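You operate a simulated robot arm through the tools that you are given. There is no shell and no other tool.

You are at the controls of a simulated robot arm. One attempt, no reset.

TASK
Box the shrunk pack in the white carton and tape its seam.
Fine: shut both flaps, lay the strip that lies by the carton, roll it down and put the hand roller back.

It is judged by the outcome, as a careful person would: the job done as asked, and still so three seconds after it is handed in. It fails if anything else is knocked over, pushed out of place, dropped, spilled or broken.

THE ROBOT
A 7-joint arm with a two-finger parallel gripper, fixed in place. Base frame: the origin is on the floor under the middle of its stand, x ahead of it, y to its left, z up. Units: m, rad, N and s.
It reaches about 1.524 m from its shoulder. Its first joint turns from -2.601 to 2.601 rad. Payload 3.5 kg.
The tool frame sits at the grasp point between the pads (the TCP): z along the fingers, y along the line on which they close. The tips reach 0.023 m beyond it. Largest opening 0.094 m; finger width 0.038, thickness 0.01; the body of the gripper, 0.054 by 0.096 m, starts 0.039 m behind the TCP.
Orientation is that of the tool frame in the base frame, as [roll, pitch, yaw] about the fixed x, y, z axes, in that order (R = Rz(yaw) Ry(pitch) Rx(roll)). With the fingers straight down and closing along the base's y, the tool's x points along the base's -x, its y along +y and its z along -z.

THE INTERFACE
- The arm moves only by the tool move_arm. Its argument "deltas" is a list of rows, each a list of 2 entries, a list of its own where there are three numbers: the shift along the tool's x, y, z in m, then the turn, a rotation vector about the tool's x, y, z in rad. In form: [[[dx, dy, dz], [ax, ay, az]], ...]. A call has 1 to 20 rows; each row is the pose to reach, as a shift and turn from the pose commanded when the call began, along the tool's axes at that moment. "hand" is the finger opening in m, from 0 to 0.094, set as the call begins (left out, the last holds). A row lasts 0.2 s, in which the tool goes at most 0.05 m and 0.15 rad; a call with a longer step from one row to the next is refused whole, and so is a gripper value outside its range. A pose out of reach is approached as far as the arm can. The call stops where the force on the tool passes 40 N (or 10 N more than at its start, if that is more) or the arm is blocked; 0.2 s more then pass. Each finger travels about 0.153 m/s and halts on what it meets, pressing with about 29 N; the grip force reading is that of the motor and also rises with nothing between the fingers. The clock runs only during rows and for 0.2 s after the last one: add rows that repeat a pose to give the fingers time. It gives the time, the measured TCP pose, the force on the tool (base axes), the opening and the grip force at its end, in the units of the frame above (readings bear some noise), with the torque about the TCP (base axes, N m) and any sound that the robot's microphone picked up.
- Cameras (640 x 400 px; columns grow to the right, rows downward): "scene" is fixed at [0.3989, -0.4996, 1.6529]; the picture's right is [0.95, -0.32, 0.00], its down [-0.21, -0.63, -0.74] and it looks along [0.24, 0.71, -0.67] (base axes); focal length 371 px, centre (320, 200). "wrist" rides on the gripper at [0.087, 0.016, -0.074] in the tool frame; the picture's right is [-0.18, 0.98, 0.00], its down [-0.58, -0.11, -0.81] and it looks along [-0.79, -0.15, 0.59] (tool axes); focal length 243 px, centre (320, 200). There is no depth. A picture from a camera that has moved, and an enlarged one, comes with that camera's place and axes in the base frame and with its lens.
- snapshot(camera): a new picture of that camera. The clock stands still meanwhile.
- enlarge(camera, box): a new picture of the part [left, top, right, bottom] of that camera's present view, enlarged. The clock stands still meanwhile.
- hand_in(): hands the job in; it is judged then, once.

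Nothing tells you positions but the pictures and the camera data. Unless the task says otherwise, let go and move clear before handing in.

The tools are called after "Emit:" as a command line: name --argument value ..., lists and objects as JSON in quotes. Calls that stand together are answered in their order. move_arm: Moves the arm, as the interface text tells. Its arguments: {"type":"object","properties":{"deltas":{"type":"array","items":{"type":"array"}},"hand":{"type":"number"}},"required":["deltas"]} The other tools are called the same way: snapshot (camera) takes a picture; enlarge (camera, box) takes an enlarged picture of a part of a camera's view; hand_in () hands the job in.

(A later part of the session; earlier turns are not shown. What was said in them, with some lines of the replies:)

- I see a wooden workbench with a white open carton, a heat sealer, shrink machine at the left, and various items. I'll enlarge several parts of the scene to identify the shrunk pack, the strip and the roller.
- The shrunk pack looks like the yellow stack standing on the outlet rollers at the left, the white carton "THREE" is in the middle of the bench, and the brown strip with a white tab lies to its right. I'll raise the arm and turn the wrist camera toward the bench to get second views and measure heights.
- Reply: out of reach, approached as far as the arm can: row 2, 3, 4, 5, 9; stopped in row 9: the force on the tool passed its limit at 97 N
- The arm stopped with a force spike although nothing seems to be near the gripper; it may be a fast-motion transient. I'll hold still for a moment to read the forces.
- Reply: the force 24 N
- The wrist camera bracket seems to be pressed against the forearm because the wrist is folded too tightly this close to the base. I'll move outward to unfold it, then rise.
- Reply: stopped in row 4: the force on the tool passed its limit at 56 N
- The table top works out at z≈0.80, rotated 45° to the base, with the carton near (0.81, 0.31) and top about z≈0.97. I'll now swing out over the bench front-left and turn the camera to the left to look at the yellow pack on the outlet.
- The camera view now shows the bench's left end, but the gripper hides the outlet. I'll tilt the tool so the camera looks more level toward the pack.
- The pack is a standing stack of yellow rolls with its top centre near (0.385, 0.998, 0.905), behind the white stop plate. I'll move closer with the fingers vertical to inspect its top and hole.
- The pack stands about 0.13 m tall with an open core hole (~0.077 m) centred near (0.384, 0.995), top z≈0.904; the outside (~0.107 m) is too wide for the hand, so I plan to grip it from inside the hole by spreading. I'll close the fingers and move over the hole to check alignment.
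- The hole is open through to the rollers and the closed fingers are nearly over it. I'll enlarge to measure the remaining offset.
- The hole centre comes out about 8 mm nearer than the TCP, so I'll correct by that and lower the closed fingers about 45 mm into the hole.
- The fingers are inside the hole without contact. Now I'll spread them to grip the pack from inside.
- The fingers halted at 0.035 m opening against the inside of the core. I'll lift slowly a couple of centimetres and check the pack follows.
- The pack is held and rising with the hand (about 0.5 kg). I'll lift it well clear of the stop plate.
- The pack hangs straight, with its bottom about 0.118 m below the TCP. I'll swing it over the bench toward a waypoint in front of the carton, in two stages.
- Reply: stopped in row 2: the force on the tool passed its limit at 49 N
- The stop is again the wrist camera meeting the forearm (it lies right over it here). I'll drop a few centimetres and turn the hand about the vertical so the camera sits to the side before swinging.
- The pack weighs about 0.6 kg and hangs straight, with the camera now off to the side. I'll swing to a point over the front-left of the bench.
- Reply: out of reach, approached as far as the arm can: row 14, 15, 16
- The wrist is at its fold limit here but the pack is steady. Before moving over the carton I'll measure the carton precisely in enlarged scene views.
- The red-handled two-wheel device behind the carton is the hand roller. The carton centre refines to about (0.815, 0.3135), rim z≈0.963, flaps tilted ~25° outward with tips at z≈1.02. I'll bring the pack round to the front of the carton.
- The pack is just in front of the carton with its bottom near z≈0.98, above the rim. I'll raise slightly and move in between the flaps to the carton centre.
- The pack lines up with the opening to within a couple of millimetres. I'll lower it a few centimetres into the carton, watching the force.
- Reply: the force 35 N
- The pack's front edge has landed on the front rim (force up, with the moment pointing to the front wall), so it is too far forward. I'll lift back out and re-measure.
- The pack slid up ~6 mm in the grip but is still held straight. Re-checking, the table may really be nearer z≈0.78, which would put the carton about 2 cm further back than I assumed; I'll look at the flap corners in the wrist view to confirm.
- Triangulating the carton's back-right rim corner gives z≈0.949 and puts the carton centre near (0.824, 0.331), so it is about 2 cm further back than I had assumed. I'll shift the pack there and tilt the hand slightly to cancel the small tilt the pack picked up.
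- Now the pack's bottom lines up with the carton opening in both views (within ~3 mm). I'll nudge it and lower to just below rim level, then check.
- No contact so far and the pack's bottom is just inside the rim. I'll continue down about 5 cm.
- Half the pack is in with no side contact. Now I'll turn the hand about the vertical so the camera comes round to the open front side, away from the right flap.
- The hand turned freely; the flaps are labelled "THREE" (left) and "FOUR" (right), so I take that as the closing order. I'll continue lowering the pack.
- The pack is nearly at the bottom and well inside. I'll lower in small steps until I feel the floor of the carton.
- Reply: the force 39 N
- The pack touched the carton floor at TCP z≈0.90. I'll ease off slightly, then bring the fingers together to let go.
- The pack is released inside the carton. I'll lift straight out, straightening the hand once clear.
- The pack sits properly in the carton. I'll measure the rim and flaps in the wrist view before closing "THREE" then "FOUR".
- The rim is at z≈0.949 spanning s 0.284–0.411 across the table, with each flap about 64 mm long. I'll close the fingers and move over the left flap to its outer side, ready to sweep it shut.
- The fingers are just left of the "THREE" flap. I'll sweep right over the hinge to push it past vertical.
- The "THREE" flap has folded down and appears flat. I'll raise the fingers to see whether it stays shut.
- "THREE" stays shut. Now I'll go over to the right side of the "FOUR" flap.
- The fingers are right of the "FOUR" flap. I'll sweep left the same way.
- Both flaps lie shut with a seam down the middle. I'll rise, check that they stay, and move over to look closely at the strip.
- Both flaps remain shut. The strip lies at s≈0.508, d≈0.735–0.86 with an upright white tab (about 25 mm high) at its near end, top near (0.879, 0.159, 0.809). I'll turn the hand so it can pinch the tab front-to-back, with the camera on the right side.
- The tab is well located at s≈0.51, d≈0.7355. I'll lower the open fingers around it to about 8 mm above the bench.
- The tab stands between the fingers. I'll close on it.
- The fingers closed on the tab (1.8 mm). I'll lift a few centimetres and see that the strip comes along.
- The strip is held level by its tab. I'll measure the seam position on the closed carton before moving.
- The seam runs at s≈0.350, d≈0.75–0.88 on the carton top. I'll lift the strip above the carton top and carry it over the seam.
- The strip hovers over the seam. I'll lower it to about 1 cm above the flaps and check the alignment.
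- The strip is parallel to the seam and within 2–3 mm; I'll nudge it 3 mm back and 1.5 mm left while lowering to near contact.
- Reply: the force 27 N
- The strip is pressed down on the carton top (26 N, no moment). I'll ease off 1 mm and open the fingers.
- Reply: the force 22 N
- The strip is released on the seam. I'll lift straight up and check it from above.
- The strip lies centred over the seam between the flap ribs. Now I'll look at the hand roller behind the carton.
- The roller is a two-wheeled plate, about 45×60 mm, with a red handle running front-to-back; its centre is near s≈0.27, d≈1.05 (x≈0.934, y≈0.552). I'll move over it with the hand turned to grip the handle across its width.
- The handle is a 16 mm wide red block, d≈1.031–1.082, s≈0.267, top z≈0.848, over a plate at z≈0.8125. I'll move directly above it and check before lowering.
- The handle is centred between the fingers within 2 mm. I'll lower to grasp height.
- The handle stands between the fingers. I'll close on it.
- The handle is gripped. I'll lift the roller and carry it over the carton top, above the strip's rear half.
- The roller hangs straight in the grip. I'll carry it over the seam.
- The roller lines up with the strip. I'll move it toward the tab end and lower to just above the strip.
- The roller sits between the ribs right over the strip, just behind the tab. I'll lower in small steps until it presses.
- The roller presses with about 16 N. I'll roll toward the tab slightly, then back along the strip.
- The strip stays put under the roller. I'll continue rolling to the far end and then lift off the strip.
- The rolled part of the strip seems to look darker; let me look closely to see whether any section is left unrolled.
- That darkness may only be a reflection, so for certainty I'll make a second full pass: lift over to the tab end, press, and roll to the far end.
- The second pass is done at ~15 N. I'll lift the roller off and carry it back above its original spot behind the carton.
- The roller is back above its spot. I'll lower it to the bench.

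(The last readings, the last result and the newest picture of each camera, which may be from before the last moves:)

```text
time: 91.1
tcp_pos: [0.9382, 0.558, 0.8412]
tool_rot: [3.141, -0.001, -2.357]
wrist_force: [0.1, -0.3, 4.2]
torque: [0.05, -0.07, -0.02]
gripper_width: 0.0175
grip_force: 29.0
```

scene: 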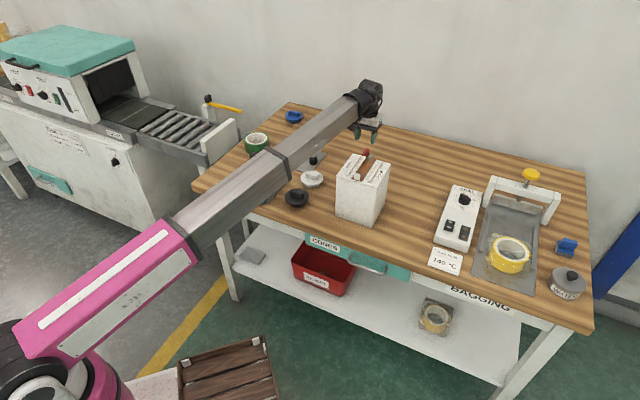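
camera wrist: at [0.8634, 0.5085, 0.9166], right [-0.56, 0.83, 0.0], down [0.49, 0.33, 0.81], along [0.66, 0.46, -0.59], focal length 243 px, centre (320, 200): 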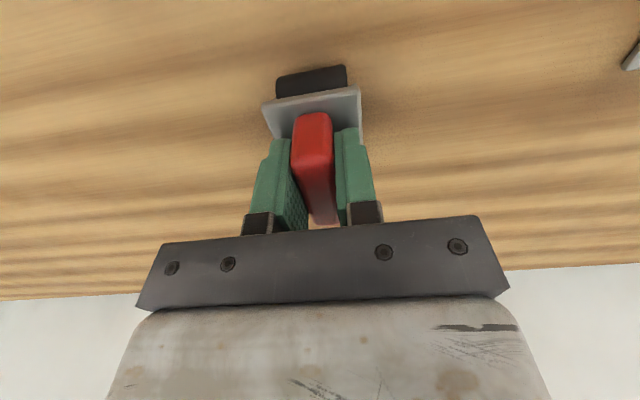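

The roller now stands on the bench (4 N contact). I'll open the fingers and rise clear.

Emit:
move_arm --deltas '[[[0, 0, 0], [0, 0, 0]], [[0, 0, 0], [0, 0, 0]], [[0, 0, 0], [0, 0, 0]]]' --hand 0.05

Emit:
move_arm --deltas '[[[0, 0, -0.01], [0, 0, 0]], [[0, 0, -0.04], [0, 0, 0]], [[0, 0, -0.08], [0, 0, 0]], [[0, 0, -0.12], [0, 0, 0]], [[0, 0, -0.16], [0, 0, 0]], [[0, 0, -0.2], [0, 0, 0]], [[0, 0, -0.2], [0, 0, 0]]]'

Emit:
snapshot --camera "wrist"

Emit:
snapshot --camera "scene"

```text
time: 91.9
tcp_pos: [0.9376, 0.5582, 0.84]
tool_rot: [3.141, -0.003, -2.356]
wrist_force: [-0.7, -0.3, -0.2]
torque: [-0.01, 0.01, -0.01]
gripper_width: 0.0501
grip_force: 0.1
```

```text
time: 93.5
tcp_pos: [0.9372, 0.559, 1.0405]
tool_rot: [-3.141, -0.002, -2.355]
wrist_force: [-0.5, 0.6, 0.0]
torque: [-0.04, 0.0, -0.04]
gripper_width: 0.05
grip_force: 0.1
```

```text
taken
camera wrist: at [0.8626, 0.5096, 1.1153], right [-0.56, 0.83, 0.0], down [0.49, 0.33, 0.81], along [0.66, 0.46, -0.59], focal length 243 px, centre (320, 200)
```

wrist: 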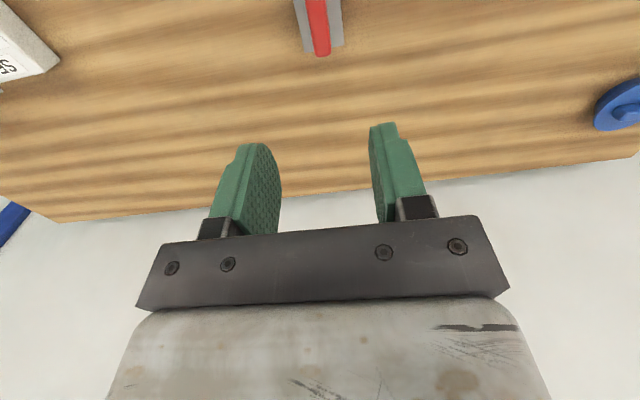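

```text
taken
```

scene: 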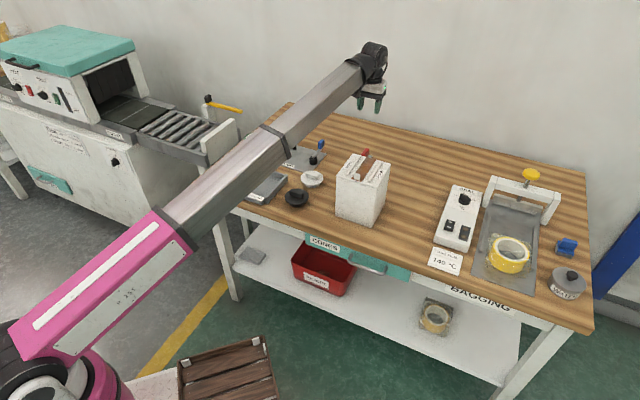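

Emit:
enlarge --camera "scene" --box '[300, 120, 440, 260]'

Emit:
enlarge --camera "scene" --box '[340, 140, 400, 190]'

```text
2.86 times, centred on (370, 190) of scene
camera zoom: at [0.3989, -0.4996, 1.6529], right [0.95, -0.32, 0.0], down [-0.21, -0.63, -0.74], along [0.24, 0.71, -0.67], focal length 1059 px, centre (177, 229)
```

zoom: 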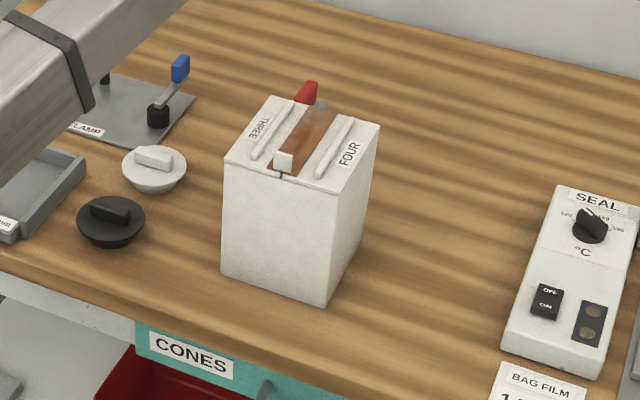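

```text
8.00 times, centred on (370, 165) of scene
camera zoom: at [0.3989, -0.4996, 1.6529], right [0.95, -0.32, 0.0], down [-0.21, -0.63, -0.74], along [0.24, 0.71, -0.67], focal length 2966 px, centre (-80, 480)
```

zoom: 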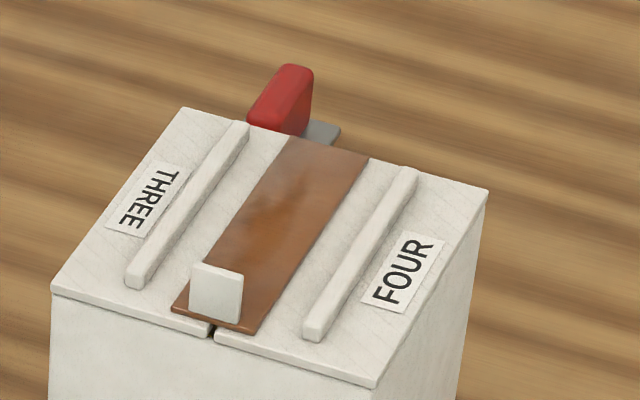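

The carton has not moved, the roller is back within ~1–2 mm of its original spot, and the flaps are shut. I'll retreat the arm to the front so I can inspect the strip without reflections.

Emit:
move_arm --deltas '[[[0.02, 0.0, -0.01], [0, 0, -0.09]], [[0.06, 0.001, -0.015], [0, 0, -0.18]], [[0.1, 0.001, -0.015], [0, 0, -0.28]], [[0.14, 0.002, -0.015], [0, 0, -0.38]], [[0.18, 0.002, -0.015], [0, 0, -0.48]], [[0.22, 0.003, -0.015], [0, 0, -0.58]], [[0.26, 0.003, -0.015], [0, 0, -0.68]], [[0.3, 0.004, -0.015], [0, 0, -0.78]], [[0.34, 0.004, -0.015], [0, 0, -0.88]], [[0.38, 0.005, -0.012], [0, 0, -0.98]], [[0.415, 0.005, -0.01], [0, 0, -1.06]], [[0.4426, 0.0057, -0.01], [0, 0, -1.1]], [[0.4426, 0.0057, -0.01], [0, 0, -1.1]]]'

Emit:
snapshot --camera "scene"

Emit:
enlarge --camera "scene" --box '[340, 140, 400, 190]'

```text
time: 96.3
tcp_pos: [0.6222, 0.2484, 1.0495]
tool_rot: [3.141, 0.0, -1.254]
wrist_force: [0.6, -0.2, -0.4]
torque: [0.0, 0.01, -0.01]
gripper_width: 0.0501
grip_force: 0.0
```

```text
taken
```

scene: 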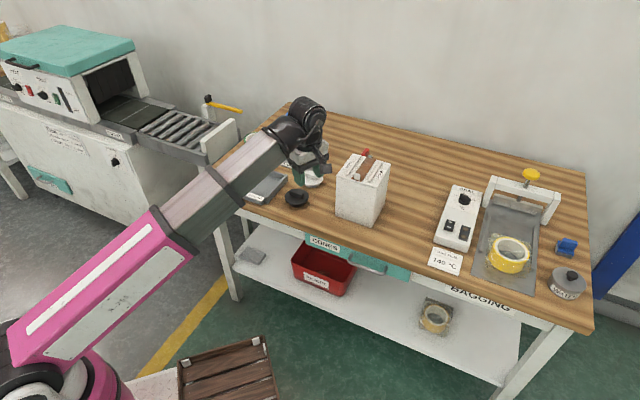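

```text
8.00 times, centred on (370, 165) of scene
camera zoom: at [0.3989, -0.4996, 1.6529], right [0.95, -0.32, 0.0], down [-0.21, -0.63, -0.74], along [0.24, 0.71, -0.67], focal length 2966 px, centre (-80, 480)
```

zoom: 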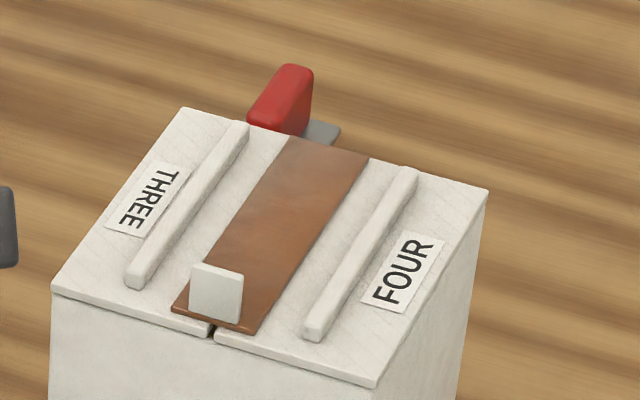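

With the arm withdrawn, the carton shows both flaps shut and the strip lying flat over the seam, and the roller is back in its place. Nothing else on the bench has shifted, so I'm handing the job in.

Emit:
hand_in

```text
The job is handed in.
```

The shrunk pack is boxed in the white carton, the seam is taped, and the job is handed in.

- **Pack:** it stands upright on the carton floor. On the first try it caught the front rim and slid about 6 mm in the grip. I lifted it out, corrected the position, and it went in without touching the walls.
- **Flaps:** both are shut and stayed shut. I closed "THREE" first, then "FOUR".
- **Strip:** it lies flat and centred over the seam, with its white tab at the front edge.
- **Rolling:** I made two passes at about 15 N, from just behind the tab to the far end. The last 2 cm or so at the tab end could not be rolled, because the tab stands in the roller's way.
- **Roller:** it is back in its original spot, to within about 2 mm.

In the last pictures the carton had not shifted and nothing else on the bench looked disturbed. Early on, the arm stopped itself three times on force spikes. I took these to be its own camera bracket meeting the forearm, because nothing else was near the hand.
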